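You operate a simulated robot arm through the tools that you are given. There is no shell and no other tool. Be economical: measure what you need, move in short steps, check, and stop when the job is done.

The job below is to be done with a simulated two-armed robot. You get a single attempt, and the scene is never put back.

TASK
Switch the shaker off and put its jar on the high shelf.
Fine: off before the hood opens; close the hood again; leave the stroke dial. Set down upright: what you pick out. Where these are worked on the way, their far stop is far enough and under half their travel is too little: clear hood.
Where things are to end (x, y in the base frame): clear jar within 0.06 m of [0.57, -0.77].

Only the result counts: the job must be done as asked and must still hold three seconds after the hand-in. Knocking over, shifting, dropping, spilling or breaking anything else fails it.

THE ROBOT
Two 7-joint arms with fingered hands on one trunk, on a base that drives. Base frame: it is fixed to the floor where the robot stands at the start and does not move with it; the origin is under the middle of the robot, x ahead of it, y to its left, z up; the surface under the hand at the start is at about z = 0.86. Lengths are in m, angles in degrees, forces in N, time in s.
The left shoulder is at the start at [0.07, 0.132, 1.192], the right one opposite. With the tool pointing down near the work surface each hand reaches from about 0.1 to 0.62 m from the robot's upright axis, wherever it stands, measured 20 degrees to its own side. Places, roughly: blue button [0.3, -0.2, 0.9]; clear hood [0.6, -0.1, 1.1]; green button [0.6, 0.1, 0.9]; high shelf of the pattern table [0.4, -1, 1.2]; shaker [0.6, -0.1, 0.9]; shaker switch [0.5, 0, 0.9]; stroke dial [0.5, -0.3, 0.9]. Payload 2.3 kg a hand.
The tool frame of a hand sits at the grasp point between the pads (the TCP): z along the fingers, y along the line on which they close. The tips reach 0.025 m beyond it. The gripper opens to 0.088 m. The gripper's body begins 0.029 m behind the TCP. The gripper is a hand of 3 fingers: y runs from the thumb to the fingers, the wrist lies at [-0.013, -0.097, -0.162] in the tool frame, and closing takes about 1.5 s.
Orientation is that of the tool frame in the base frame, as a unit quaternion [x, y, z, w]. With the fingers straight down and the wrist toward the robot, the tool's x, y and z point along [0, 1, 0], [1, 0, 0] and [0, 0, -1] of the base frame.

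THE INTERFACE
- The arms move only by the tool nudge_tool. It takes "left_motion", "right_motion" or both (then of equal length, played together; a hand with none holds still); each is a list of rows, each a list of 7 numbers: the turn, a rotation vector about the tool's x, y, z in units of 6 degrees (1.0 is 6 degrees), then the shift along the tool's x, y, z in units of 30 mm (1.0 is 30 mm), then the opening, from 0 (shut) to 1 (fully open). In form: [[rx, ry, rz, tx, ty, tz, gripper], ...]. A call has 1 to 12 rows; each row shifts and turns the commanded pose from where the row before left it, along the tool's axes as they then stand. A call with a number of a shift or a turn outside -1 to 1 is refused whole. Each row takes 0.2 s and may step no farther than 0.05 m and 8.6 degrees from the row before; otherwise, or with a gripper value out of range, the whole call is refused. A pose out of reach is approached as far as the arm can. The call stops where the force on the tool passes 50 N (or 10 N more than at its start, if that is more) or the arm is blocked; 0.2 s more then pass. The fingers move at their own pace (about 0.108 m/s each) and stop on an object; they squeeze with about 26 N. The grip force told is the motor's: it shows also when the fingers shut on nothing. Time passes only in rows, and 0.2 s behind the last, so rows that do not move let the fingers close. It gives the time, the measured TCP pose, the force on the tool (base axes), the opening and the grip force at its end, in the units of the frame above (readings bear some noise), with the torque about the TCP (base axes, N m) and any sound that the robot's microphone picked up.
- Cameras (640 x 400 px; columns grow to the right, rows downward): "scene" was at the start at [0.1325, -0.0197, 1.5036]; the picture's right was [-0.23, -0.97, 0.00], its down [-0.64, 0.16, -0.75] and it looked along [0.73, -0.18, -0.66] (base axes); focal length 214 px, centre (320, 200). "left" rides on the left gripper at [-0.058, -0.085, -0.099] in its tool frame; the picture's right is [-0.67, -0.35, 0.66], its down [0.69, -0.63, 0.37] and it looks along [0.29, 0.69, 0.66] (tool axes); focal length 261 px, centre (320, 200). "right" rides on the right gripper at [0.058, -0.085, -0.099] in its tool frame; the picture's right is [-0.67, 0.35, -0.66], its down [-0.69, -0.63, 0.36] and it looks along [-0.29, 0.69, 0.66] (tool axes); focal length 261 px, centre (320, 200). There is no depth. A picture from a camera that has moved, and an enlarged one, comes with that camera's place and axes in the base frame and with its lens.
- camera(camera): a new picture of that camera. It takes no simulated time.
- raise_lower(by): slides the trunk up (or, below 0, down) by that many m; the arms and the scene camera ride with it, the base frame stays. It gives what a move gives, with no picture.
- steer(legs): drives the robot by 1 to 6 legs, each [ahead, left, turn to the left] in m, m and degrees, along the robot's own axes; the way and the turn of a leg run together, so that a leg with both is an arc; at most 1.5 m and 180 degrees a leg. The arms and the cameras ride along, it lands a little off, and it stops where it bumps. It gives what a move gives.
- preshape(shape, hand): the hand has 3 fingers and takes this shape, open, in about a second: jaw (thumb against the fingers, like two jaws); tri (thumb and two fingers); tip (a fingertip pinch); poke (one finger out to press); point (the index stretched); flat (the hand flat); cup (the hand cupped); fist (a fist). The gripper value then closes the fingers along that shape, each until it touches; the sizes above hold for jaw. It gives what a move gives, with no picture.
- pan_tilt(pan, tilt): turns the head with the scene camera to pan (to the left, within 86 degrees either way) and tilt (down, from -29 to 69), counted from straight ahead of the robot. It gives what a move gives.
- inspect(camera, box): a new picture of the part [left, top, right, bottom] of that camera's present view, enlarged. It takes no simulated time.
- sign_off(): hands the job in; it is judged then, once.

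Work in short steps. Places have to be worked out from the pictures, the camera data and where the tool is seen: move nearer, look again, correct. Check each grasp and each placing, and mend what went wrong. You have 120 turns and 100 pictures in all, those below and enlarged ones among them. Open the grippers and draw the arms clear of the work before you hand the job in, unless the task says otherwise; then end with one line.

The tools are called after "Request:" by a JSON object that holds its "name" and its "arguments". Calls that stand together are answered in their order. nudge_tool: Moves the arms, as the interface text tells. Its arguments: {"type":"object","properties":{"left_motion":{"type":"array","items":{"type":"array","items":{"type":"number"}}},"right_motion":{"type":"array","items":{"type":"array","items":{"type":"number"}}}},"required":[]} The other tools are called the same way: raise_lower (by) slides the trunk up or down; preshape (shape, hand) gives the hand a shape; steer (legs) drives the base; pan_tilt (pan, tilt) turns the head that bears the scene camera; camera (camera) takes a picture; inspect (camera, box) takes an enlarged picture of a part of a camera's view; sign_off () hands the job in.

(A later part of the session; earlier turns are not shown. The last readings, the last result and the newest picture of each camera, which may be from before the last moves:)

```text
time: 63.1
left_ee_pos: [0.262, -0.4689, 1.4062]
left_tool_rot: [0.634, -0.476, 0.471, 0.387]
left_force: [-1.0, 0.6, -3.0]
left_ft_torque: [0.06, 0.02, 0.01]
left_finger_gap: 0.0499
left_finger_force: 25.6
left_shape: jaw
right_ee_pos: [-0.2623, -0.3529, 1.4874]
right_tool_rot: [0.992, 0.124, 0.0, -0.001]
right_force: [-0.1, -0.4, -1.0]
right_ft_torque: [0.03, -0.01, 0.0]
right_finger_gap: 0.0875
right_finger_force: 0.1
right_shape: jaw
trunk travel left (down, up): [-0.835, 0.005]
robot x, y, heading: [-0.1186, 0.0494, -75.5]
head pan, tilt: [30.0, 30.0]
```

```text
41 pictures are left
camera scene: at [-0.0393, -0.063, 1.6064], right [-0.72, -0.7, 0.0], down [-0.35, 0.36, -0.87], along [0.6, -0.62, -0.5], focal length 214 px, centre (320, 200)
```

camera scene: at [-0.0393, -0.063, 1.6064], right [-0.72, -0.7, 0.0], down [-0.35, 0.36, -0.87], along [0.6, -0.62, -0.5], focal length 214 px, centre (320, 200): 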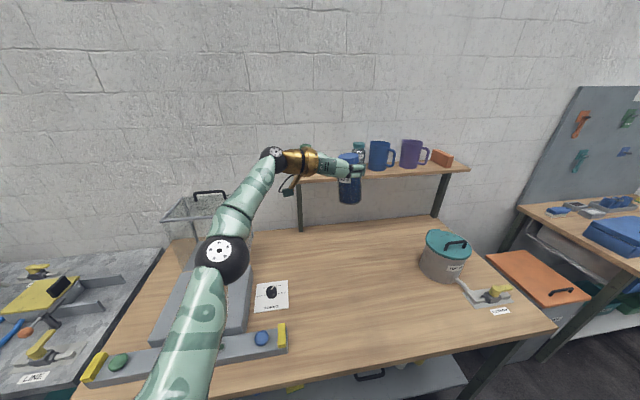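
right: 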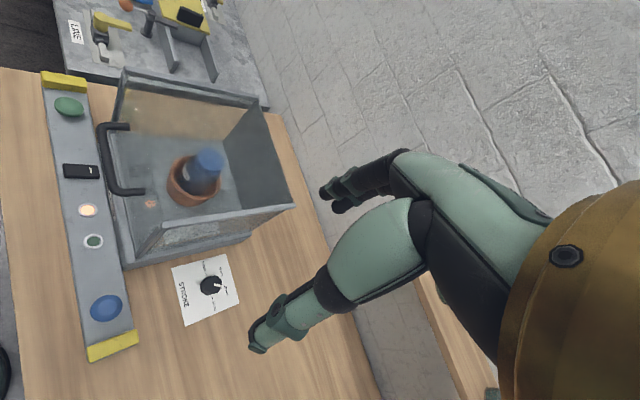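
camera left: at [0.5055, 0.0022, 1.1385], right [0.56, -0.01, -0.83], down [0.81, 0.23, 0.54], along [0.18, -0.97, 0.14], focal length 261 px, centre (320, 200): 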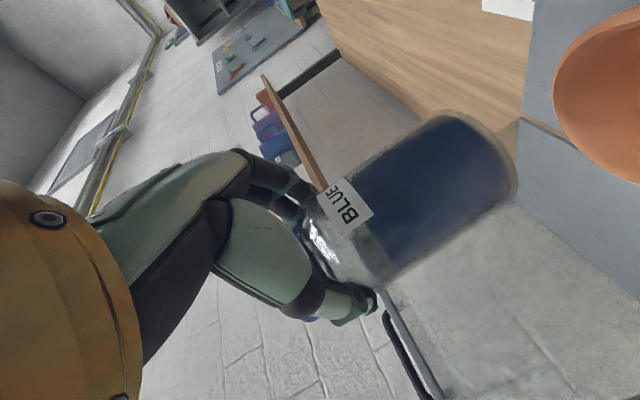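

I drive to in front of the goal area, still short of the shelf.

Request:
{"name": "steer", "arguments": {"legs": [[0.241, -0.093, 0]]}}

Request:
{"name": "nudge_tool", "arguments": {"left_motion": [[0.966, 0.04, -0.253, 0, 0, -0.5, 0], [0.966, 0.04, -0.253, 0, 0, -0.5, 0], [0.966, 0.04, -0.253, 0, 0, 0, 0], [0.966, 0.04, -0.253, 0, 0, 0, 0], [0.966, 0.04, -0.253, 0, 0, 0, 0], [0.966, 0.04, -0.253, 0, 0, 0, 0]]}}

Request:
{"name": "camera", "arguments": {"camera": "scene"}}

```text
time: 65.0
left_ee_pos: [0.2351, -0.7203, 1.4081]
left_tool_rot: [0.634, -0.474, 0.472, 0.388]
left_force: [-0.3, -0.6, -3.7]
left_ft_torque: [0.09, -0.01, -0.01]
left_finger_gap: 0.05
left_finger_force: 25.7
left_shape: jaw
right_ee_pos: [-0.2879, -0.6056, 1.4877]
right_tool_rot: [0.992, 0.125, 0.0, 0.001]
right_force: [0.0, 0.0, 0.0]
right_ft_torque: [0.02, -0.04, 0.03]
right_finger_gap: 0.0878
right_finger_force: 0.0
right_shape: jaw
trunk travel left (down, up): [-0.835, 0.005]
robot x, y, heading: [-0.1422, -0.2046, -75.4]
head pan, tilt: [30.0, 30.0]
```

```text
time: 66.3
left_ee_pos: [0.2248, -0.6956, 1.4155]
left_tool_rot: [0.75, -0.256, 0.568, 0.221]
left_force: [-0.6, 0.2, -4.4]
left_ft_torque: [0.01, 0.04, 0.04]
left_finger_gap: 0.0493
left_finger_force: 26.0
left_shape: jaw
right_ee_pos: [-0.2899, -0.6092, 1.4862]
right_tool_rot: [0.992, 0.125, 0.002, 0.0]
right_force: [0.2, 0.7, 0.3]
right_ft_torque: [-0.01, 0.01, 0.0]
right_finger_gap: 0.0876
right_finger_force: 0.0
right_shape: jaw
trunk travel left (down, up): [-0.835, 0.005]
robot x, y, heading: [-0.1453, -0.2008, -75.6]
head pan, tilt: [30.0, 30.0]
```

```text
40 pictures are left
camera scene: at [-0.0687, -0.3189, 1.6065], right [-0.71, -0.7, 0.0], down [-0.35, 0.36, -0.87], along [0.61, -0.62, -0.5], focal length 214 px, centre (320, 200)
```

scene: 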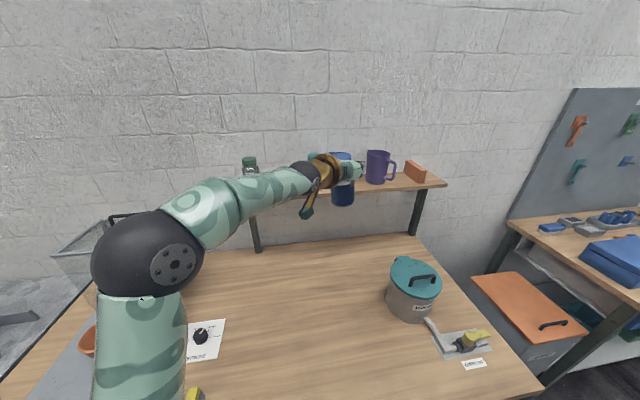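

Jar is level; I shift the hand 14 cm left and lower it toward placing height, still in front of the shelf.

Request:
{"name": "nudge_tool", "arguments": {"left_motion": [[0.15, 0, -0.04, -0.4, -0.95, 0.04, 0], [0.15, 0, -0.04, -0.4, -0.95, 0.04, 0], [0.15, 0, -0.04, -0.4, -0.95, 0.04, 0], [0.15, 0, -0.04, -0.4, -0.95, 0.04, 0], [0.15, 0, -0.04, -0.4, -0.95, 0.04, 0]]}}

Request:
{"name": "camera", "arguments": {"camera": "scene"}}

Request:
{"name": "camera", "arguments": {"camera": "left"}}

```text
time: 67.5
left_ee_pos: [0.3064, -0.5786, 1.3494]
left_tool_rot: [0.762, -0.225, 0.574, 0.198]
left_force: [0.0, 0.2, -3.0]
left_ft_torque: [0.04, 0.07, -0.03]
left_finger_gap: 0.049
left_finger_force: 26.0
left_shape: jaw
right_ee_pos: [-0.2859, -0.6077, 1.4875]
right_tool_rot: [0.992, 0.124, 0.001, 0.001]
right_force: [-0.6, 1.1, -1.1]
right_ft_torque: [-0.02, 0.0, -0.04]
right_finger_gap: 0.0877
right_finger_force: 0.1
right_shape: jaw
trunk travel left (down, up): [-0.835, 0.005]
robot x, y, heading: [-0.1462, -0.2038, -75.5]
head pan, tilt: [30.0, 30.0]
```

```text
39 pictures are left
camera scene: at [-0.0653, -0.3172, 1.6065], right [-0.71, -0.7, 0.0], down [-0.35, 0.36, -0.87], along [0.61, -0.62, -0.5], focal length 214 px, centre (320, 200)
```

scene: 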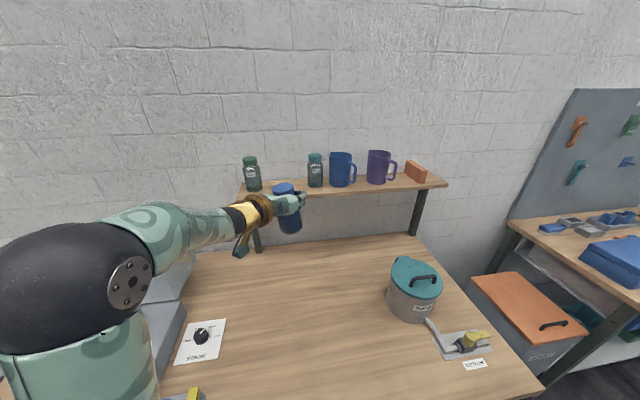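

```text
38 pictures are left
camera left: at [0.2618, -0.447, 1.3152], right [0.55, 0.0, -0.83], down [0.81, 0.23, 0.54], along [0.19, -0.97, 0.13], focal length 261 px, centre (320, 200)
```

left: 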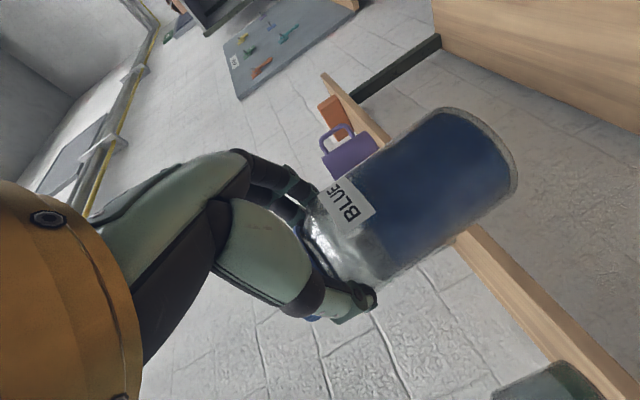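

Now I have a good view of the shelf; I enlarge it to fix its height and the gap between the neighbours.

Request:
{"name": "inspect", "arguments": {"camera": "scene", "box": [220, 130, 380, 250]}}

```text
3.33 times, centred on (300, 190) of scene
camera zoom: at [-0.0653, -0.3172, 1.6065], right [-0.71, -0.7, 0.0], down [-0.35, 0.36, -0.87], along [0.61, -0.62, -0.5], focal length 715 px, centre (387, 233)
```

zoom: 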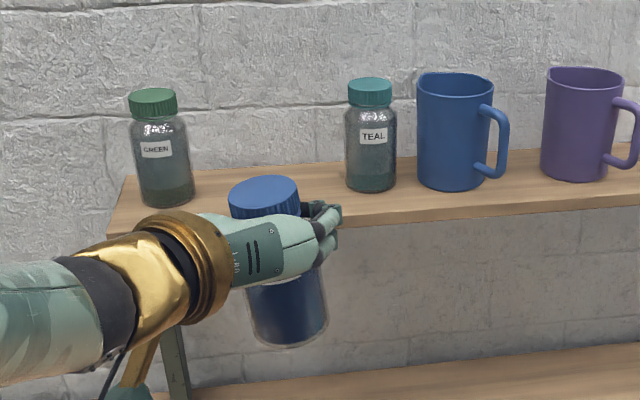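

Shelf top z≈1.218, front edge F≈0.846, and the goal lies midway between GREEN and TEAL jars; my jar's bottom is at ~1.256, already lined up sideways. I drive 0.15 toward the shelf.

Request:
{"name": "steer", "arguments": {"legs": [[0.115, 0.096, 0]]}}

Request:
{"name": "camera", "arguments": {"camera": "scene"}}

```text
time: 68.9
left_ee_pos: [0.4217, -0.6639, 1.3511]
left_tool_rot: [0.76, -0.225, 0.577, 0.198]
left_force: [0.7, 0.4, -3.9]
left_ft_torque: [0.05, 0.05, 0.0]
left_finger_gap: 0.0492
left_finger_force: 26.2
left_shape: jaw
right_ee_pos: [-0.1717, -0.6917, 1.487]
right_tool_rot: [0.992, 0.124, 0.003, 0.002]
right_force: [-0.2, -1.3, 0.7]
right_ft_torque: [-0.03, -0.04, -0.04]
right_finger_gap: 0.0877
right_finger_force: 0.1
right_shape: jaw
trunk travel left (down, up): [-0.835, 0.005]
robot x, y, heading: [-0.0238, -0.2906, -75.8]
head pan, tilt: [30.0, 30.0]
```

```text
36 pictures are left
camera scene: at [0.0496, -0.401, 1.607], right [-0.71, -0.7, 0.0], down [-0.35, 0.36, -0.87], along [0.61, -0.62, -0.5], focal length 214 px, centre (320, 200)
```

scene: 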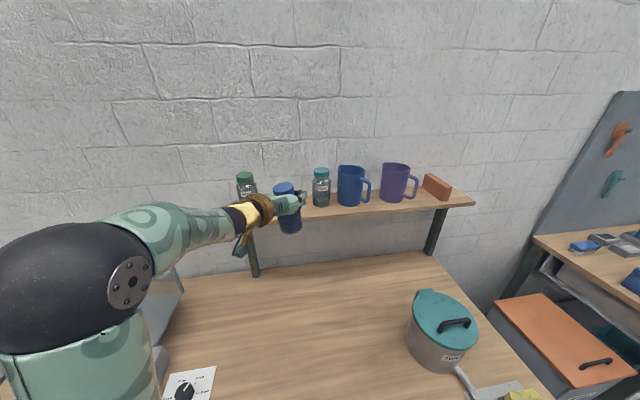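

Jar at F=0.729, lateral right on. I extend the arm 12 cm forward over the shelf edge.

Request:
{"name": "nudge_tool", "arguments": {"left_motion": [[0, 0, 0, 0.26, 0, 0.97, 0], [0, 0, 0, 0.26, 0, 0.97, 0], [0, 0, 0, 0.26, 0, 0.97, 0], [0, 0, 0, 0.26, 0, 0.97, 0]]}}

Request:
{"name": "inspect", "arguments": {"camera": "scene", "box": [220, 130, 380, 250]}}

```text
time: 69.9
left_ee_pos: [0.5257, -0.7388, 1.3466]
left_tool_rot: [0.762, -0.227, 0.574, 0.196]
left_force: [0.1, -1.0, -3.4]
left_ft_torque: [0.04, 0.06, -0.01]
left_finger_gap: 0.0492
left_finger_force: 25.7
left_shape: jaw
right_ee_pos: [-0.1638, -0.6974, 1.4873]
right_tool_rot: [0.992, 0.124, 0.0, -0.002]
right_force: [-0.3, -0.1, 0.3]
right_ft_torque: [0.04, 0.0, 0.02]
right_finger_gap: 0.0874
right_finger_force: 0.1
right_shape: jaw
trunk travel left (down, up): [-0.835, 0.005]
robot x, y, heading: [-0.0253, -0.2865, -75.5]
head pan, tilt: [30.0, 30.0]
```

```text
3.33 times, centred on (300, 190) of scene
camera zoom: at [0.0571, -0.4072, 1.6061], right [-0.71, -0.7, 0.0], down [-0.35, 0.36, -0.86], along [0.61, -0.62, -0.5], focal length 715 px, centre (387, 233)
```

zoom: 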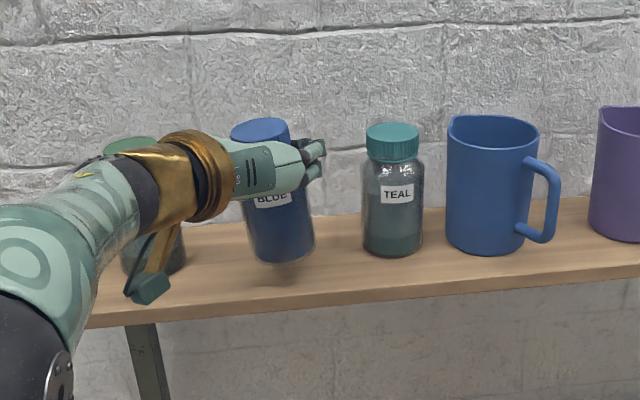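

Jar is over the shelf edge with good clearances. I go 4.5 cm further.

Request:
{"name": "nudge_tool", "arguments": {"left_motion": [[0, 0, 0, 0.22, 0, 0.75, 0], [0, 0, 0, 0.22, 0, 0.75, 0], [0, 0, 0, 0, 0, 0, 0]]}}

Request:
{"name": "inspect", "arguments": {"camera": "scene", "box": [220, 130, 380, 250]}}

Request:
{"name": "camera", "arguments": {"camera": "left"}}

```text
time: 70.7
left_ee_pos: [0.5615, -0.7628, 1.3483]
left_tool_rot: [0.762, -0.224, 0.575, 0.196]
left_force: [-0.7, -0.4, -3.4]
left_ft_torque: [0.02, 0.05, -0.06]
left_finger_gap: 0.0485
left_finger_force: 26.3
left_shape: jaw
left hand out of reach, approached as far as the arm can: row 2
right_ee_pos: [-0.1664, -0.6953, 1.4871]
right_tool_rot: [0.992, 0.124, 0.001, 0.0]
right_force: [-0.1, -0.1, -0.8]
right_ft_torque: [-0.03, 0.0, -0.02]
right_finger_gap: 0.0877
right_finger_force: 0.1
right_shape: jaw
trunk travel left (down, up): [-0.835, 0.005]
robot x, y, heading: [-0.0227, -0.2894, -75.7]
head pan, tilt: [30.0, 30.0]
```

```text
3.33 times, centred on (300, 190) of scene
camera zoom: at [0.0548, -0.4047, 1.6064], right [-0.71, -0.7, 0.0], down [-0.35, 0.36, -0.87], along [0.61, -0.62, -0.5], focal length 715 px, centre (387, 233)
```

zoom: 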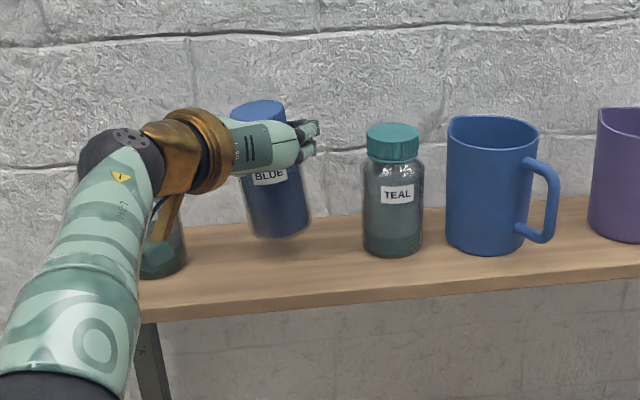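

```text
33 pictures are left
camera left: at [0.5173, -0.6298, 1.3154], right [0.56, 0.0, -0.83], down [0.81, 0.23, 0.54], along [0.19, -0.97, 0.13], focal length 261 px, centre (320, 200)
```

left: 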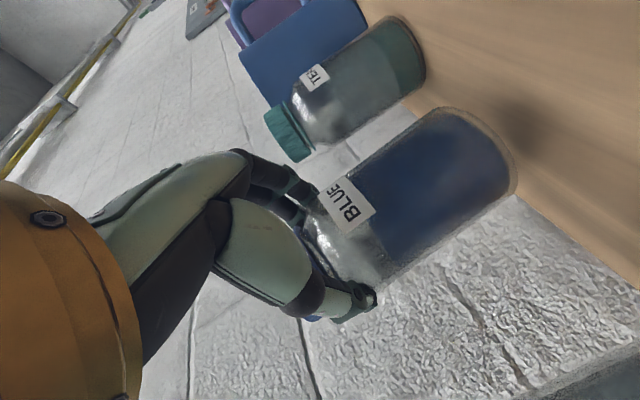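

TCP is within ~1 cm of the goal and the jar is parallel to its neighbour. I lower with the trunk.

Request:
{"name": "raise_lower", "arguments": {"by": -0.027}}

Request:
{"name": "inspect", "arguments": {"camera": "scene", "box": [220, 130, 380, 250]}}

```text
time: 71.5
left_ee_pos: [0.5601, -0.7616, 1.3218]
left_tool_rot: [0.761, -0.224, 0.576, 0.196]
left_force: [-0.5, -0.2, -3.3]
left_ft_torque: [0.07, 0.07, -0.03]
left_finger_gap: 0.0487
left_finger_force: 26.2
left_shape: jaw
right_ee_pos: [-0.1684, -0.6938, 1.4601]
right_tool_rot: [0.992, 0.125, 0.002, 0.0]
right_force: [0.0, 0.0, 0.3]
right_ft_torque: [0.01, -0.03, 0.01]
right_finger_gap: 0.0876
right_finger_force: 0.1
right_shape: jaw
trunk travel left (down, up): [-0.808, 0.032]
robot x, y, heading: [-0.0252, -0.2919, -75.5]
head pan, tilt: [30.0, 30.0]
```

```text
3.33 times, centred on (300, 190) of scene
camera zoom: at [0.0534, -0.4044, 1.5794], right [-0.71, -0.7, 0.0], down [-0.35, 0.36, -0.87], along [0.61, -0.62, -0.5], focal length 715 px, centre (387, 233)
```

zoom: 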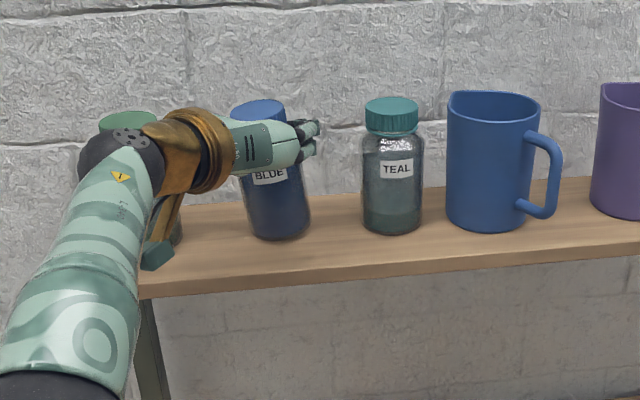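

Nearly down. I lower in 3 mm steps and watch the force.

Request:
{"name": "nudge_tool", "arguments": {"left_motion": [[0, 0, 0, -0.1, 0, 0.026, 0], [0, 0, 0, -0.1, 0, 0.026, 0], [0, 0, 0, -0.07, 0, 0.02, 0]]}}

```text
time: 72.2
left_ee_pos: [0.5554, -0.7632, 1.3174]
left_tool_rot: [0.76, -0.225, 0.576, 0.198]
left_force: [0.5, -4.7, 10.9]
left_ft_torque: [-0.31, -0.09, -0.04]
left_finger_gap: 0.0493
left_finger_force: 25.6
left_shape: jaw
right_ee_pos: [-0.1721, -0.6952, 1.4594]
right_tool_rot: [0.992, 0.124, 0.003, 0.001]
right_force: [1.0, 0.5, 0.3]
right_ft_torque: [-0.01, -0.02, 0.02]
right_finger_gap: 0.0877
right_finger_force: 0.0
right_shape: jaw
trunk travel left (down, up): [-0.808, 0.032]
robot x, y, heading: [-0.0216, -0.2899, -75.9]
head pan, tilt: [30.0, 30.0]
```

Contact: force went from -3.4 to +11 N. I check visually that it is the jar's base on the shelf.

Request:
{"name": "camera", "arguments": {"camera": "left"}}

Request:
{"name": "inspect", "arguments": {"camera": "scene", "box": [240, 150, 340, 230]}}

```text
31 pictures are left
camera left: at [0.512, -0.6309, 1.2836], right [0.56, -0.01, -0.83], down [0.81, 0.23, 0.54], along [0.19, -0.97, 0.14], focal length 261 px, centre (320, 200)
```

left: 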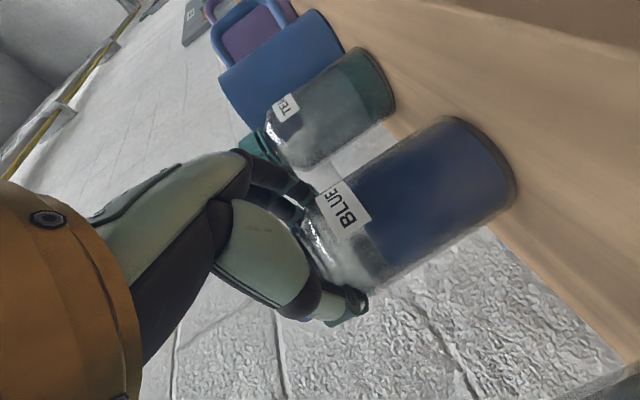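

```text
5.00 times, centred on (290, 190) of scene
camera zoom: at [0.0494, -0.4039, 1.58], right [-0.71, -0.7, 0.0], down [-0.35, 0.36, -0.87], along [0.61, -0.62, -0.5], focal length 1072 px, centre (470, 250)
```

zoom: 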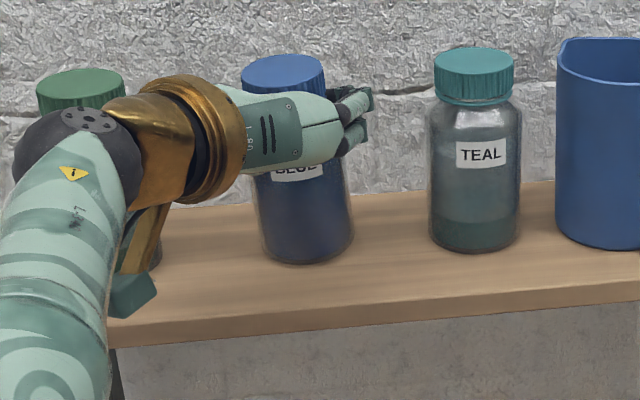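

The jar stands on the shelf. I open the fingers gently.

Request:
{"name": "nudge_tool", "arguments": {"left_motion": [[0, 0, 0, 0, 0, 0, 0.55], [0, 0, 0, 0, 0, 0, 0.6], [0, 0, 0, 0, 0, 0, 0.7], [0, 0, 0, 0, 0, 0, 0.8], [0, 0, 0, 0, 0, 0, 0.8]]}}

Request:
{"name": "inspect", "arguments": {"camera": "scene", "box": [240, 150, 340, 230]}}

Request:
{"name": "camera", "arguments": {"camera": "left"}}

```text
time: 73.5
left_ee_pos: [0.5602, -0.7609, 1.3148]
left_tool_rot: [0.762, -0.224, 0.575, 0.196]
left_force: [0.5, -0.1, -0.6]
left_ft_torque: [-0.02, -0.02, 0.0]
left_finger_gap: 0.0702
left_finger_force: 0.1
left_shape: jaw
right_ee_pos: [-0.168, -0.6943, 1.4605]
right_tool_rot: [0.992, 0.125, 0.002, 0.0]
right_force: [-0.5, 0.3, -0.2]
right_ft_torque: [-0.02, 0.02, -0.02]
right_finger_gap: 0.0876
right_finger_force: 0.1
right_shape: jaw
trunk travel left (down, up): [-0.808, 0.032]
robot x, y, heading: [-0.0242, -0.2908, -75.7]
head pan, tilt: [30.0, 30.0]
```

```text
5.00 times, centred on (290, 190) of scene
camera zoom: at [0.0533, -0.4038, 1.5795], right [-0.71, -0.7, 0.0], down [-0.35, 0.36, -0.87], along [0.61, -0.62, -0.5], focal length 1072 px, centre (470, 250)
```

zoom: 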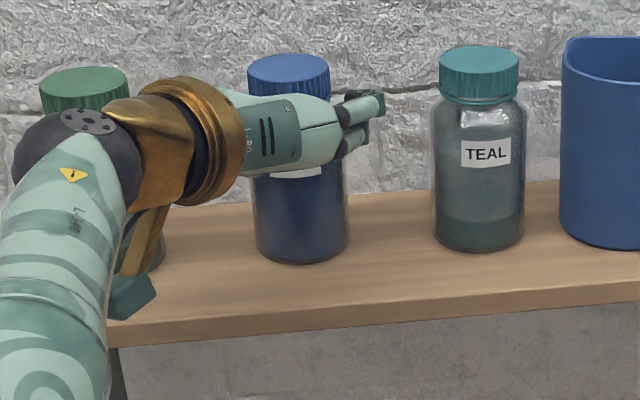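

```text
28 pictures are left
camera left: at [0.5157, -0.6299, 1.2809], right [0.56, 0.0, -0.83], down [0.81, 0.23, 0.54], along [0.19, -0.97, 0.13], focal length 261 px, centre (320, 200)
```

left: 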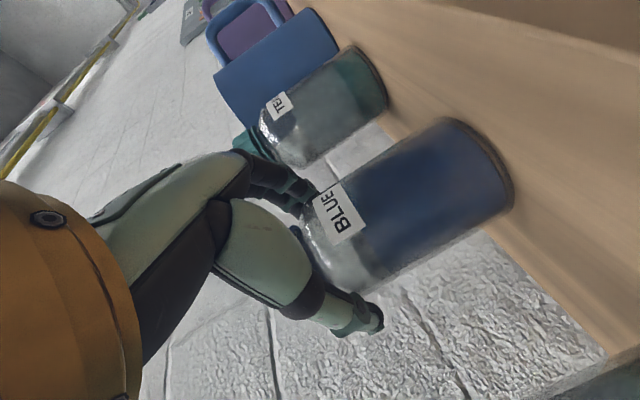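

Jar stands upright, released. I withdraw the hand straight back.

Request:
{"name": "nudge_tool", "arguments": {"left_motion": [[0, 0, 0, -0.13, 0, -0.48, 0.85], [0, 0, 0, -0.26, 0, -0.97, 0.85], [0, 0, 0, -0.26, 0, -0.97, 0.85], [0, 0, 0, -0.26, 0, -0.97, 0.85], [0, 0, 0, -0.26, 0, -0.97, 0.85], [0, 0, 0, -0.26, 0, -0.97, 0.85]]}}

Request:
{"name": "camera", "arguments": {"camera": "scene"}}

```text
time: 74.8
left_ee_pos: [0.4221, -0.6659, 1.316]
left_tool_rot: [0.761, -0.223, 0.577, 0.197]
left_force: [-1.1, 0.2, 0.1]
left_ft_torque: [-0.02, 0.02, -0.01]
left_finger_gap: 0.0745
left_finger_force: 0.0
left_shape: jaw
right_ee_pos: [-0.1697, -0.6931, 1.4615]
right_tool_rot: [0.992, 0.124, 0.002, 0.002]
right_force: [-0.3, 0.1, 0.6]
right_ft_torque: [0.04, -0.02, 0.0]
right_finger_gap: 0.0874
right_finger_force: 0.1
right_shape: jaw
trunk travel left (down, up): [-0.808, 0.032]
robot x, y, heading: [-0.0275, -0.2895, -75.5]
head pan, tilt: [30.0, 30.0]
```

```text
27 pictures are left
camera scene: at [0.0515, -0.4025, 1.5798], right [-0.71, -0.7, 0.0], down [-0.35, 0.36, -0.87], along [0.61, -0.62, -0.5], focal length 214 px, centre (320, 200)
```

scene: 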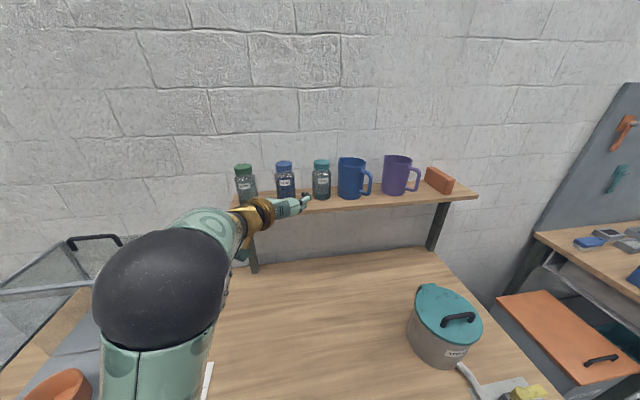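

The jar sits at about [0.572,-0.773] between its neighbours, upright. Now I back off from the shelf and turn back to the hood to close it.

Request:
{"name": "steer", "arguments": {"legs": [[-0.153, -0.129, 0], [0, 0, 40]]}}

Request:
{"name": "nudge_tool", "arguments": {"left_motion": [[-0.966, -0.04, 0.253, 0, 0, 0, 1], [-0.966, -0.04, 0.253, 0, 0, 0, 1], [-0.966, -0.04, 0.253, 0, 0, 0, 1], [-0.966, -0.04, 0.253, 0, 0, 0, 1], [-0.966, -0.04, 0.253, 0, 0, 0, 1], [-0.966, -0.04, 0.253, 0, 0, 0, 1], [-0.7, -0.03, 0.18, 0, 0, 0, 1], [0, 0, -1, 0, 0, 0, 1], [0, 0, -1, 0, 0, 0, 1], [0, 0, -1, 0, 0, 0, 1], [0, 0, -1, 0, 0, 0, 1], [0, 0, -1, 0, 0, 0, 1]]}}

Request:
{"name": "nudge_tool", "arguments": {"left_motion": [[0, 0, -1, 0, 0, 0, 1], [0, 0, -1, 0, 0, 0, 1], [0, 0, -1, 0, 0, 0, 1], [0, 0, -1, 0, 0, 0, 1], [0, 0, -1, 0, 0, 0, 1], [0, 0, -1, 0, 0, 0, 1], [0, 0, -1, 0, 0, 0, 1], [0, 0, -1, 0, 0, 0, 1], [0, 0, -1, 0, 0, 0, 1], [0, 0, -1, 0, 0, 0, 1]]}}

Request:
{"name": "camera", "arguments": {"camera": "scene"}}

```text
time: 78.3
left_ee_pos: [0.3958, -0.1839, 1.3153]
left_tool_rot: [0.792, 0.048, 0.609, -0.009]
left_force: [-0.5, 0.6, -0.7]
left_ft_torque: [-0.02, 0.01, 0.0]
left_finger_gap: 0.0747
left_finger_force: 0.0
left_shape: jaw
right_ee_pos: [-0.0429, -0.5809, 1.4597]
right_tool_rot: [0.891, 0.454, 0.002, 0.001]
right_force: [-1.0, -0.7, -0.4]
right_ft_torque: [0.04, 0.0, 0.01]
right_finger_gap: 0.0879
right_finger_force: 0.2
right_shape: jaw
trunk travel left (down, up): [-0.808, 0.032]
robot x, y, heading: [-0.1883, -0.1781, -36.0]
head pan, tilt: [30.0, 30.0]
```

```text
time: 80.9
left_ee_pos: [0.3971, -0.1834, 1.3153]
left_tool_rot: [0.792, -0.024, 0.502, 0.345]
left_force: [-1.0, 0.0, -0.3]
left_ft_torque: [-0.02, 0.0, -0.02]
left_finger_gap: 0.0877
left_finger_force: 0.1
left_shape: jaw
right_ee_pos: [-0.0425, -0.5814, 1.4606]
right_tool_rot: [0.892, 0.453, 0.002, 0.0]
right_force: [0.0, 0.5, 0.8]
right_ft_torque: [-0.02, -0.01, -0.02]
right_finger_gap: 0.0876
right_finger_force: 0.0
right_shape: jaw
trunk travel left (down, up): [-0.808, 0.032]
robot x, y, heading: [-0.1848, -0.177, -36.1]
head pan, tilt: [30.0, 30.0]
```

```text
time: 83.1
left_ee_pos: [0.3956, -0.1837, 1.3153]
left_tool_rot: [0.698, 0.376, 0.262, 0.551]
left_force: [-0.5, 0.2, 0.5]
left_ft_torque: [-0.01, -0.02, -0.01]
left_finger_gap: 0.0878
left_finger_force: 0.0
left_shape: jaw
right_ee_pos: [-0.0433, -0.5817, 1.461]
right_tool_rot: [0.891, 0.453, 0.002, -0.001]
right_force: [0.1, 0.3, -0.3]
right_ft_torque: [0.0, -0.05, -0.02]
right_finger_gap: 0.0877
right_finger_force: 0.0
right_shape: jaw
trunk travel left (down, up): [-0.808, 0.032]
robot x, y, heading: [-0.1866, -0.1762, -36.2]
head pan, tilt: [30.0, 30.0]
```

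```text
26 pictures are left
camera scene: at [-0.0572, -0.216, 1.5796], right [-0.1, -0.99, 0.0], down [-0.5, 0.05, -0.87], along [0.86, -0.09, -0.5], focal length 214 px, centre (320, 200)
```

scene: 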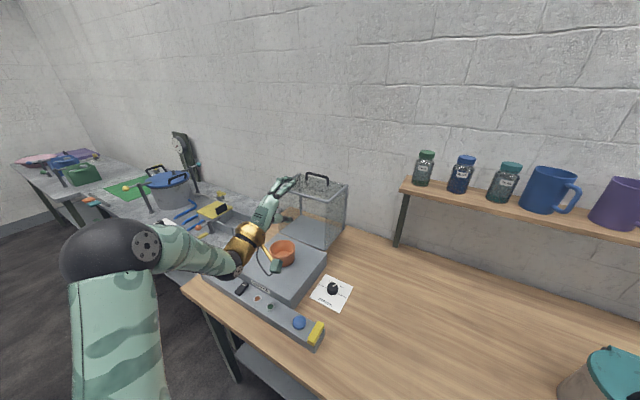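

Hand re-rolled for the handle. I slide the robot 0.23 m left, lower the trunk 0.1 and shift the hand toward the handle line.

Request:
{"name": "steer", "arguments": {"legs": [[0, 0.23, 0]]}}

Request:
{"name": "raise_lower", "arguments": {"by": -0.1}}

Request:
{"name": "nudge_tool", "arguments": {"left_motion": [[1, 0, 0, -0.75, 0.5, 0, 0.8], [1, 0, 0, -0.75, 0.5, 0, 0.8], [0.5, 0, 0, -0.75, 0.5, 0, 0.8], [0, 0, 0, -0.75, 0.5, 0, 0.8]]}}

Request:
{"name": "pan_tilt", "arguments": {"pan": 18, "tilt": 32}}

Request:
{"name": "camera", "arguments": {"camera": "scene"}}

Request:
{"name": "camera", "arguments": {"camera": "left"}}

```text
time: 84.8
left_ee_pos: [0.5291, -0.002, 1.3156]
left_tool_rot: [0.7, 0.374, 0.263, 0.55]
left_force: [-0.2, -0.5, 0.4]
left_ft_torque: [-0.01, -0.03, 0.02]
left_finger_gap: 0.0876
left_finger_force: 0.0
left_shape: jaw
right_ee_pos: [0.0887, -0.3979, 1.4595]
right_tool_rot: [0.892, 0.452, 0.004, 0.0]
right_force: [-0.9, 0.0, 0.8]
right_ft_torque: [0.04, -0.02, -0.03]
right_finger_gap: 0.0876
right_finger_force: 0.1
right_shape: jaw
trunk travel left (down, up): [-0.808, 0.032]
robot x, y, heading: [-0.0546, 0.0114, -36.4]
head pan, tilt: [30.0, 30.0]
```

```text
time: 86.2
left_ee_pos: [0.5311, 0.0018, 1.2144]
left_tool_rot: [0.699, 0.374, 0.262, 0.551]
left_force: [0.1, -0.1, 0.0]
left_ft_torque: [-0.01, 0.02, 0.02]
left_finger_gap: 0.0876
left_finger_force: 0.1
left_shape: jaw
right_ee_pos: [0.0926, -0.3952, 1.3611]
right_tool_rot: [0.892, 0.451, 0.002, 0.0]
right_force: [0.5, -0.4, 0.0]
right_ft_torque: [0.03, 0.02, -0.01]
right_finger_gap: 0.0877
right_finger_force: 0.1
right_shape: jaw
trunk travel left (down, up): [-0.708, 0.132]
robot x, y, heading: [-0.0547, 0.0095, -35.9]
head pan, tilt: [30.0, 30.0]
```

```text
time: 87.2
left_ee_pos: [0.5003, -0.0845, 1.2734]
left_tool_rot: [0.765, 0.406, 0.211, 0.453]
left_force: [-0.2, 0.2, 0.5]
left_ft_torque: [-0.02, -0.01, 0.01]
left_finger_gap: 0.0707
left_finger_force: 0.0
left_shape: jaw
right_ee_pos: [0.0914, -0.3957, 1.3598]
right_tool_rot: [0.892, 0.452, 0.003, 0.0]
right_force: [-0.5, -0.4, -0.5]
right_ft_torque: [-0.02, 0.0, 0.01]
right_finger_gap: 0.0879
right_finger_force: 0.0
right_shape: jaw
trunk travel left (down, up): [-0.708, 0.132]
robot x, y, heading: [-0.0545, 0.0083, -36.1]
head pan, tilt: [30.0, 30.0]
```

```text
time: 87.9
left_ee_pos: [0.5009, -0.0827, 1.2715]
left_tool_rot: [0.765, 0.405, 0.211, 0.454]
left_force: [0.0, 0.8, -0.2]
left_ft_torque: [0.0, 0.01, -0.03]
left_finger_gap: 0.0707
left_finger_force: 0.0
left_shape: jaw
right_ee_pos: [0.0923, -0.3942, 1.36]
right_tool_rot: [0.892, 0.451, 0.002, 0.0]
right_force: [0.1, -0.8, 0.6]
right_ft_torque: [0.0, 0.01, 0.02]
right_finger_gap: 0.0876
right_finger_force: 0.0
right_shape: jaw
trunk travel left (down, up): [-0.708, 0.132]
robot x, y, heading: [-0.0499, 0.0099, -36.1]
head pan, tilt: [18.0, 32.0]
```

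```text
25 pictures are left
camera scene: at [0.0739, -0.0476, 1.4764], right [-0.31, -0.95, 0.0], down [-0.5, 0.16, -0.85], along [0.81, -0.26, -0.53], focal length 214 px, centre (320, 200)
```

scene: 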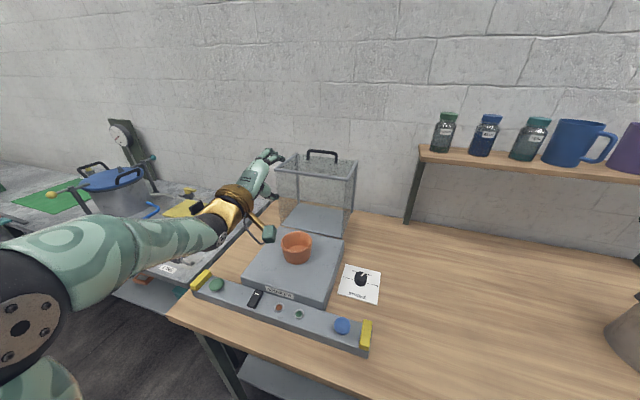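

```text
24 pictures are left
camera left: at [0.3617, -0.0565, 1.2513], right [-0.09, -0.8, -0.6], down [0.38, 0.53, -0.76], along [0.92, -0.29, 0.26], focal length 261 px, centre (320, 200)
```

left: 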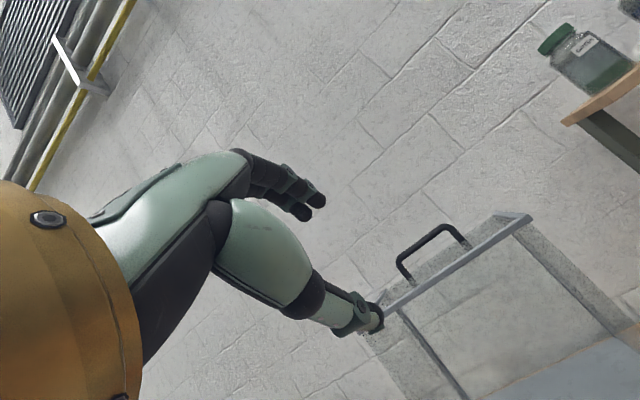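

Handle bar triangulated at about [0.780,-0.282,1.207] (F=0.80). I raise slightly, drive 0.20 forward, and then approach along the fingers.

Request:
{"name": "raise_lower", "arguments": {"by": 0.015}}

Request:
{"name": "steer", "arguments": {"legs": [[0.2, 0, 0]]}}

Request:
{"name": "camera", "arguments": {"camera": "left"}}

Request:
{"name": "camera", "arguments": {"camera": "scene"}}

```text
time: 88.5
left_ee_pos: [0.5002, -0.0835, 1.2876]
left_tool_rot: [0.765, 0.405, 0.211, 0.455]
left_force: [-1.5, -0.7, -0.6]
left_ft_torque: [-0.01, -0.03, -0.01]
left_finger_gap: 0.0704
left_finger_force: 0.1
left_shape: jaw
right_ee_pos: [0.0911, -0.3947, 1.3762]
right_tool_rot: [0.892, 0.451, 0.002, 0.0]
right_force: [0.3, 0.3, -0.3]
right_ft_torque: [0.01, -0.01, -0.02]
right_finger_gap: 0.0877
right_finger_force: 0.0
right_shape: jaw
trunk travel left (down, up): [-0.723, 0.117]
robot x, y, heading: [-0.0528, 0.01, -36.1]
head pan, tilt: [18.0, 32.0]
```

```text
time: 90.1
left_ee_pos: [0.6581, -0.1966, 1.2899]
left_tool_rot: [0.764, 0.406, 0.212, 0.456]
left_force: [0.5, 1.0, 0.4]
left_ft_torque: [0.01, 0.0, -0.04]
left_finger_gap: 0.0705
left_finger_force: 0.1
left_shape: jaw
right_ee_pos: [0.25, -0.5091, 1.3774]
right_tool_rot: [0.892, 0.453, 0.003, 0.001]
right_force: [-0.4, 1.4, -0.2]
right_ft_torque: [-0.05, -0.02, -0.01]
right_finger_gap: 0.0877
right_finger_force: 0.1
right_shape: jaw
trunk travel left (down, up): [-0.723, 0.117]
robot x, y, heading: [0.1066, -0.1094, -36.2]
head pan, tilt: [18.0, 32.0]
```

```text
23 pictures are left
camera left: at [0.5198, -0.1703, 1.2675], right [-0.08, -0.8, -0.6], down [0.38, 0.53, -0.76], along [0.92, -0.29, 0.26], focal length 261 px, centre (320, 200)
```

left: 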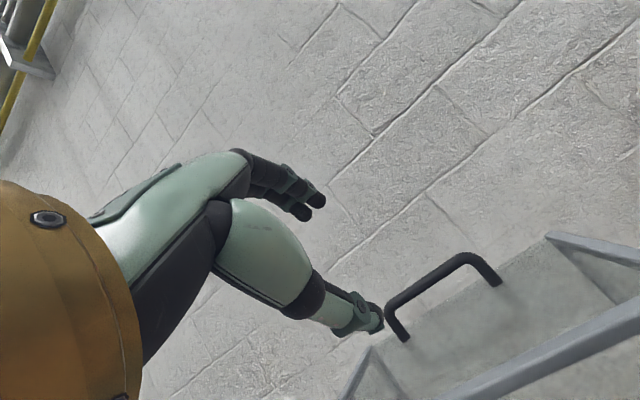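

```text
22 pictures are left
camera scene: at [0.2315, -0.1616, 1.4919], right [-0.31, -0.95, 0.0], down [-0.5, 0.16, -0.85], along [0.81, -0.26, -0.53], focal length 214 px, centre (320, 200)
```

scene: 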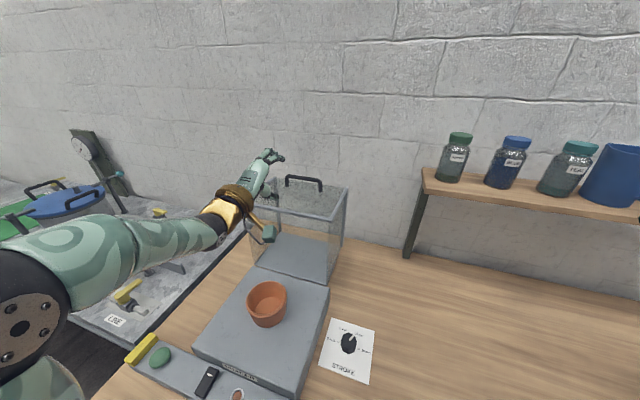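

The approach line matches. I advance 12 cm with a narrower opening and check.

Request:
{"name": "nudge_tool", "arguments": {"left_motion": [[0, 0, 0, 0.03, 0.04, 1, 0.7], [0, 0, 0, 0.03, 0.04, 1, 0.65], [0, 0, 0, 0.03, 0.04, 1, 0.65], [0, 0, 0, 0.03, 0.04, 1, 0.65]]}}

Request:
{"name": "camera", "arguments": {"camera": "left"}}

```text
time: 91.1
left_ee_pos: [0.7523, -0.261, 1.2316]
left_tool_rot: [0.764, 0.407, 0.211, 0.454]
left_force: [1.5, 0.5, -0.5]
left_ft_torque: [-0.02, 0.02, 0.01]
left_finger_gap: 0.0576
left_finger_force: 0.0
left_shape: jaw
right_ee_pos: [0.2549, -0.5129, 1.3749]
right_tool_rot: [0.891, 0.453, 0.002, 0.0]
right_force: [0.0, -0.7, 0.5]
right_ft_torque: [0.01, -0.01, 0.04]
right_finger_gap: 0.0875
right_finger_force: 0.0
right_shape: jaw
trunk travel left (down, up): [-0.723, 0.117]
robot x, y, heading: [0.1088, -0.1053, -36.3]
head pan, tilt: [18.0, 32.0]
```

```text
21 pictures are left
camera left: at [0.6125, -0.2338, 1.2111], right [-0.08, -0.8, -0.6], down [0.38, 0.53, -0.76], along [0.92, -0.29, 0.26], focal length 261 px, centre (320, 200)
```

left: 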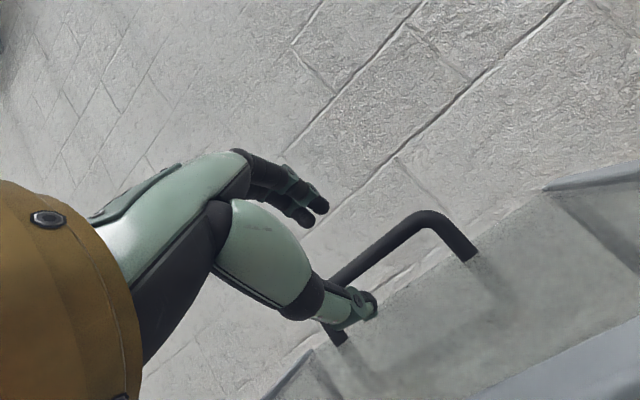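

Aligned; 4.5 cm to go. I advance and close.

Request:
{"name": "nudge_tool", "arguments": {"left_motion": [[0, 0, 0, 0, 0.03, 0.75, 0.65], [0, 0, 0, 0, 0.03, 0.7, 0.6], [0, 0, 0, 0, 0, 0, 0.3], [0, 0, 0, 0, 0, 0, 0], [0, 0, 0, 0, 0, 0, 0], [0, 0, 0, 0, 0, 0, 0], [0, 0, 0, 0, 0, 0, 0]]}}

Request:
{"name": "camera", "arguments": {"camera": "left"}}

```text
time: 92.7
left_ee_pos: [0.7805, -0.2821, 1.2132]
left_tool_rot: [0.764, 0.406, 0.211, 0.454]
left_force: [-1.9, 1.6, -1.3]
left_ft_torque: [-0.02, 0.06, -0.03]
left_finger_gap: 0.0066
left_finger_force: 25.6
left_shape: jaw
right_ee_pos: [0.2533, -0.5106, 1.3754]
right_tool_rot: [0.891, 0.453, 0.002, 0.001]
right_force: [-0.4, 0.0, -0.1]
right_ft_torque: [-0.01, -0.02, -0.03]
right_finger_gap: 0.0877
right_finger_force: 0.1
right_shape: jaw
trunk travel left (down, up): [-0.723, 0.117]
robot x, y, heading: [0.1117, -0.1092, -36.3]
head pan, tilt: [18.0, 32.0]
```

```text
20 pictures are left
camera left: at [0.6405, -0.2558, 1.1911], right [-0.08, -0.8, -0.6], down [0.38, 0.53, -0.76], along [0.92, -0.29, 0.26], focal length 261 px, centre (320, 200)
```

left: 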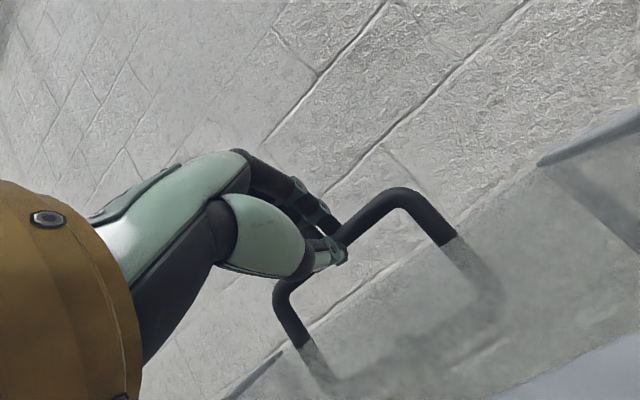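

Handle gripped. I reverse the arc with the arm, keeping the hand tilt constant, in five 5° steps.

Request:
{"name": "nudge_tool", "arguments": {"left_motion": [[0, 0, 0, 0, -0.11, -0.89, 0], [0, 0, 0, 0, -0.19, -0.88, 0], [0, 0, 0, 0, -0.26, -0.86, 0], [0, 0, 0, 0, -0.34, -0.83, 0], [0, 0, 0, 0, -0.41, -0.8, 0]]}}

```text
time: 93.9
left_ee_pos: [0.6739, -0.2048, 1.2433]
left_tool_rot: [0.764, 0.406, 0.212, 0.455]
left_force: [0.2, -0.4, 0.1]
left_ft_torque: [-0.02, 0.02, 0.0]
left_finger_gap: 0.0047
left_finger_force: 25.9
left_shape: jaw
right_ee_pos: [0.2515, -0.5096, 1.3762]
right_tool_rot: [0.891, 0.453, 0.002, 0.001]
right_force: [0.2, -0.5, 0.0]
right_ft_torque: [0.01, -0.01, 0.01]
right_finger_gap: 0.0877
right_finger_force: 0.0
right_shape: jaw
trunk travel left (down, up): [-0.723, 0.117]
robot x, y, heading: [0.1048, -0.1057, -36.0]
head pan, tilt: [18.0, 32.0]
```

Forces are near zero, which is suspicious; I check if the bar is still held.

Request:
{"name": "camera", "arguments": {"camera": "left"}}

Request:
{"name": "camera", "arguments": {"camera": "scene"}}

```text
19 pictures are left
camera left: at [0.5351, -0.1783, 1.2211], right [-0.08, -0.8, -0.6], down [0.38, 0.53, -0.76], along [0.92, -0.29, 0.26], focal length 261 px, centre (320, 200)
```

left: 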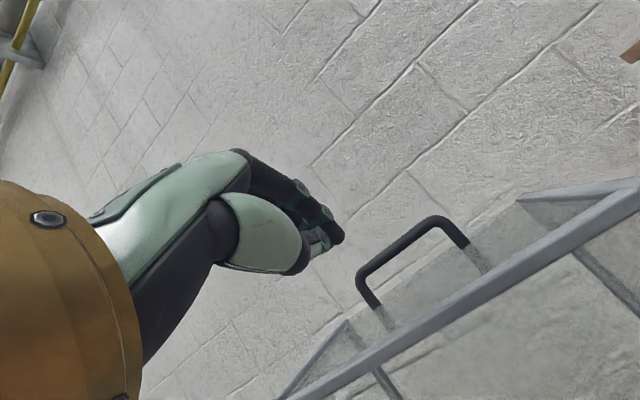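

```text
18 pictures are left
camera scene: at [0.2337, -0.1632, 1.4916], right [-0.31, -0.95, 0.0], down [-0.5, 0.16, -0.85], along [0.81, -0.26, -0.53], focal length 214 px, centre (320, 200)
```

scene: 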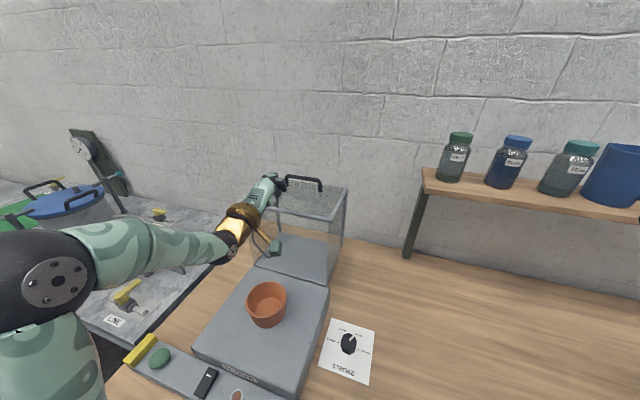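

The grip slipped since I pulled along the fingers. I need a steeper hand (fingers pointing down behind the bar) to pull it; I raise the trunk, shift the robot left for reach, and re-tilt the hand.

Request:
{"name": "nudge_tool", "arguments": {"left_motion": [[0, 0, 0, 0, 0, -0.5, 1], [0, 0, 0, 0, 0, -0.5, 1]]}}

Request:
{"name": "raise_lower", "arguments": {"by": 0.1}}

Request:
{"name": "steer", "arguments": {"legs": [[0, 0.09, 0]]}}

Request:
{"name": "nudge_tool", "arguments": {"left_motion": [[1, 0, 0, -0.6, 0, 0, 1], [1, 0, 0, -0.6, 0, 0, 1], [1, 0, 0, -0.6, 0, 0, 1], [1, 0, 0, -0.6, 0, 0, 1], [1, 0, 0, -0.6, 0, 0, 1], [1, 0, 0, 0, 0, 0, 1]]}}

```text
time: 94.5
left_ee_pos: [0.6533, -0.19, 1.2587]
left_tool_rot: [0.764, 0.406, 0.212, 0.454]
left_force: [-0.3, 0.1, 0.3]
left_ft_torque: [-0.01, 0.0, -0.02]
left_finger_gap: 0.0871
left_finger_force: 0.1
left_shape: jaw
right_ee_pos: [0.2532, -0.5097, 1.376]
right_tool_rot: [0.891, 0.454, 0.003, 0.0]
right_force: [0.0, 0.8, -0.5]
right_ft_torque: [0.02, 0.0, -0.04]
right_finger_gap: 0.0876
right_finger_force: 0.1
right_shape: jaw
trunk travel left (down, up): [-0.723, 0.117]
robot x, y, heading: [0.11, -0.1082, -35.9]
head pan, tilt: [18.0, 32.0]
```

```text
time: 95.9
left_ee_pos: [0.6547, -0.1899, 1.357]
left_tool_rot: [0.764, 0.406, 0.212, 0.454]
left_force: [-0.3, 0.4, 0.7]
left_ft_torque: [0.01, -0.01, 0.02]
left_finger_gap: 0.0879
left_finger_force: 0.0
left_shape: jaw
right_ee_pos: [0.2534, -0.5107, 1.4754]
right_tool_rot: [0.891, 0.453, 0.002, 0.0]
right_force: [-0.8, 1.2, -0.5]
right_ft_torque: [0.02, 0.01, 0.01]
right_finger_gap: 0.0876
right_finger_force: 0.0
right_shape: jaw
trunk travel left (down, up): [-0.823, 0.017]
robot x, y, heading: [0.1108, -0.1094, -35.9]
head pan, tilt: [18.0, 32.0]
```

```text
time: 97.0
left_ee_pos: [0.7004, -0.1279, 1.3591]
left_tool_rot: [0.765, 0.404, 0.214, 0.454]
left_force: [-0.1, -0.6, -0.1]
left_ft_torque: [0.03, -0.01, 0.05]
left_finger_gap: 0.0875
left_finger_force: 0.0
left_shape: jaw
right_ee_pos: [0.2991, -0.4489, 1.4743]
right_tool_rot: [0.892, 0.453, 0.005, -0.002]
right_force: [0.6, 0.4, -0.6]
right_ft_torque: [0.03, -0.01, 0.03]
right_finger_gap: 0.0874
right_finger_force: 0.0
right_shape: jaw
trunk travel left (down, up): [-0.823, 0.017]
robot x, y, heading: [0.1569, -0.0351, -36.1]
head pan, tilt: [18.0, 32.0]
```

```text
time: 98.4
left_ee_pos: [0.6534, -0.1924, 1.3603]
left_tool_rot: [0.867, 0.451, 0.075, 0.196]
left_force: [0.4, 0.1, -0.5]
left_ft_torque: [-0.01, 0.0, 0.01]
left_finger_gap: 0.0875
left_finger_force: 0.0
left_shape: jaw
right_ee_pos: [0.3053, -0.4402, 1.4757]
right_tool_rot: [0.892, 0.452, 0.002, 0.0]
right_force: [0.4, 0.9, 0.0]
right_ft_torque: [0.0, -0.03, -0.01]
right_finger_gap: 0.0875
right_finger_force: 0.0
right_shape: jaw
trunk travel left (down, up): [-0.823, 0.017]
robot x, y, heading: [0.1585, -0.0343, -35.9]
head pan, tilt: [18.0, 32.0]
```

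Reach looks fine. I move the open hand above the bar (7 cm short along the fingers).

Request:
{"name": "nudge_tool", "arguments": {"left_motion": [[0, 0, 0, 0.04, 0.54, 0.89, 1], [0, 0, 0, 0.04, 0.54, 0.89, 1], [0, 0, 0, 0.04, 0.54, 0.89, 1], [0, 0, 0, 0.04, 0.54, 0.89, 1], [0, 0, 0, 0.04, 0.54, 0.89, 1]]}}

Request:
{"name": "camera", "arguments": {"camera": "left"}}

Request:
{"name": "inspect", "arguments": {"camera": "scene", "box": [200, 100, 400, 250]}}

```text
time: 99.6
left_ee_pos: [0.7586, -0.2676, 1.2716]
left_tool_rot: [0.868, 0.45, 0.076, 0.195]
left_force: [0.0, -0.4, 0.9]
left_ft_torque: [-0.03, 0.07, -0.02]
left_finger_gap: 0.088
left_finger_force: 0.1
left_shape: jaw
right_ee_pos: [0.3064, -0.4414, 1.4753]
right_tool_rot: [0.892, 0.452, 0.001, 0.0]
right_force: [-0.4, 0.0, 0.2]
right_ft_torque: [-0.01, 0.02, -0.02]
right_finger_gap: 0.0875
right_finger_force: 0.0
right_shape: jaw
trunk travel left (down, up): [-0.823, 0.017]
robot x, y, heading: [0.1598, -0.0348, -35.7]
head pan, tilt: [18.0, 32.0]
```

```text
17 pictures are left
camera left: at [0.6304, -0.243, 1.3302], right [-0.45, -0.54, -0.71], down [0.04, 0.78, -0.62], along [0.89, -0.31, -0.33], focal length 261 px, centre (320, 200)
```

left: 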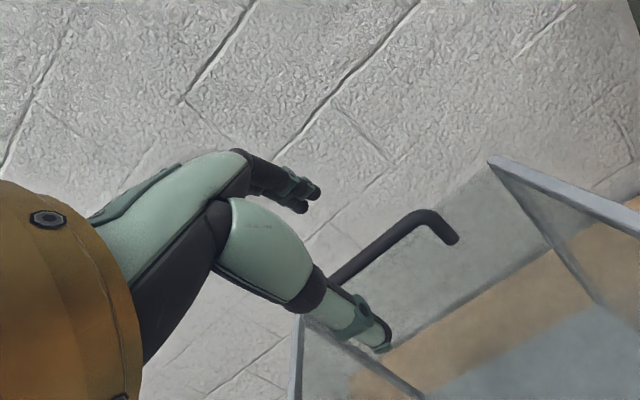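

```text
2.67 times, centred on (300, 175) of scene
camera zoom: at [0.2883, -0.0945, 1.5912], right [-0.31, -0.95, 0.0], down [-0.51, 0.16, -0.85], along [0.81, -0.26, -0.53], focal length 572 px, centre (373, 267)
```

zoom: 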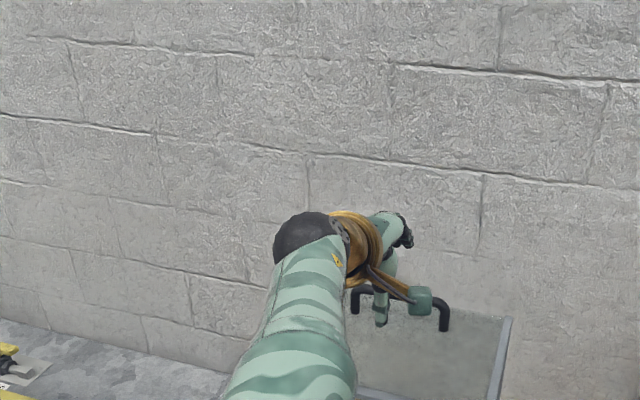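

The bar lies between thumb and fingers. I go down 7.5 cm along the fingers and close.

Request:
{"name": "nudge_tool", "arguments": {"left_motion": [[0, 0, 0, 0.03, 0, 0.9, 1], [0, 0, 0, 0.03, 0, 0.9, 1], [0, 0, 0, 0, 0, 0.7, 0.9], [0, 0, 0, 0, 0, 0, 0.4], [0, 0, 0, 0, 0, 0, 0], [0, 0, 0, 0, 0, 0, 0], [0, 0, 0, 0, 0, 0, 0], [0, 0, 0, 0, 0, 0, 0]]}}

Request:
{"name": "camera", "arguments": {"camera": "left"}}

```text
time: 101.4
left_ee_pos: [0.785, -0.2846, 1.2037]
left_tool_rot: [0.867, 0.452, 0.075, 0.194]
left_force: [-3.7, 1.9, -12.6]
left_ft_torque: [0.11, 0.13, 0.01]
left_finger_gap: 0.0064
left_finger_force: 26.3
left_shape: jaw
right_ee_pos: [0.3072, -0.44, 1.4749]
right_tool_rot: [0.892, 0.453, 0.002, 0.0]
right_force: [-0.2, 0.1, -0.4]
right_ft_torque: [0.0, 0.01, -0.03]
right_finger_gap: 0.0877
right_finger_force: 0.1
right_shape: jaw
trunk travel left (down, up): [-0.823, 0.017]
robot x, y, heading: [0.161, -0.0341, -36.0]
head pan, tilt: [18.0, 32.0]
```

```text
15 pictures are left
camera left: at [0.657, -0.2618, 1.262], right [-0.45, -0.54, -0.71], down [0.03, 0.78, -0.62], along [0.89, -0.3, -0.34], focal length 261 px, centre (320, 200)
```

left: 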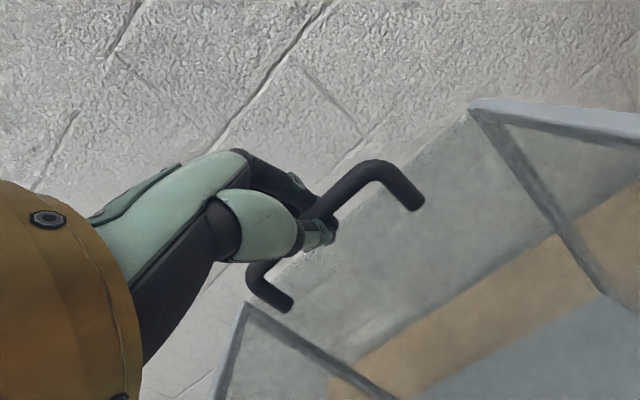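

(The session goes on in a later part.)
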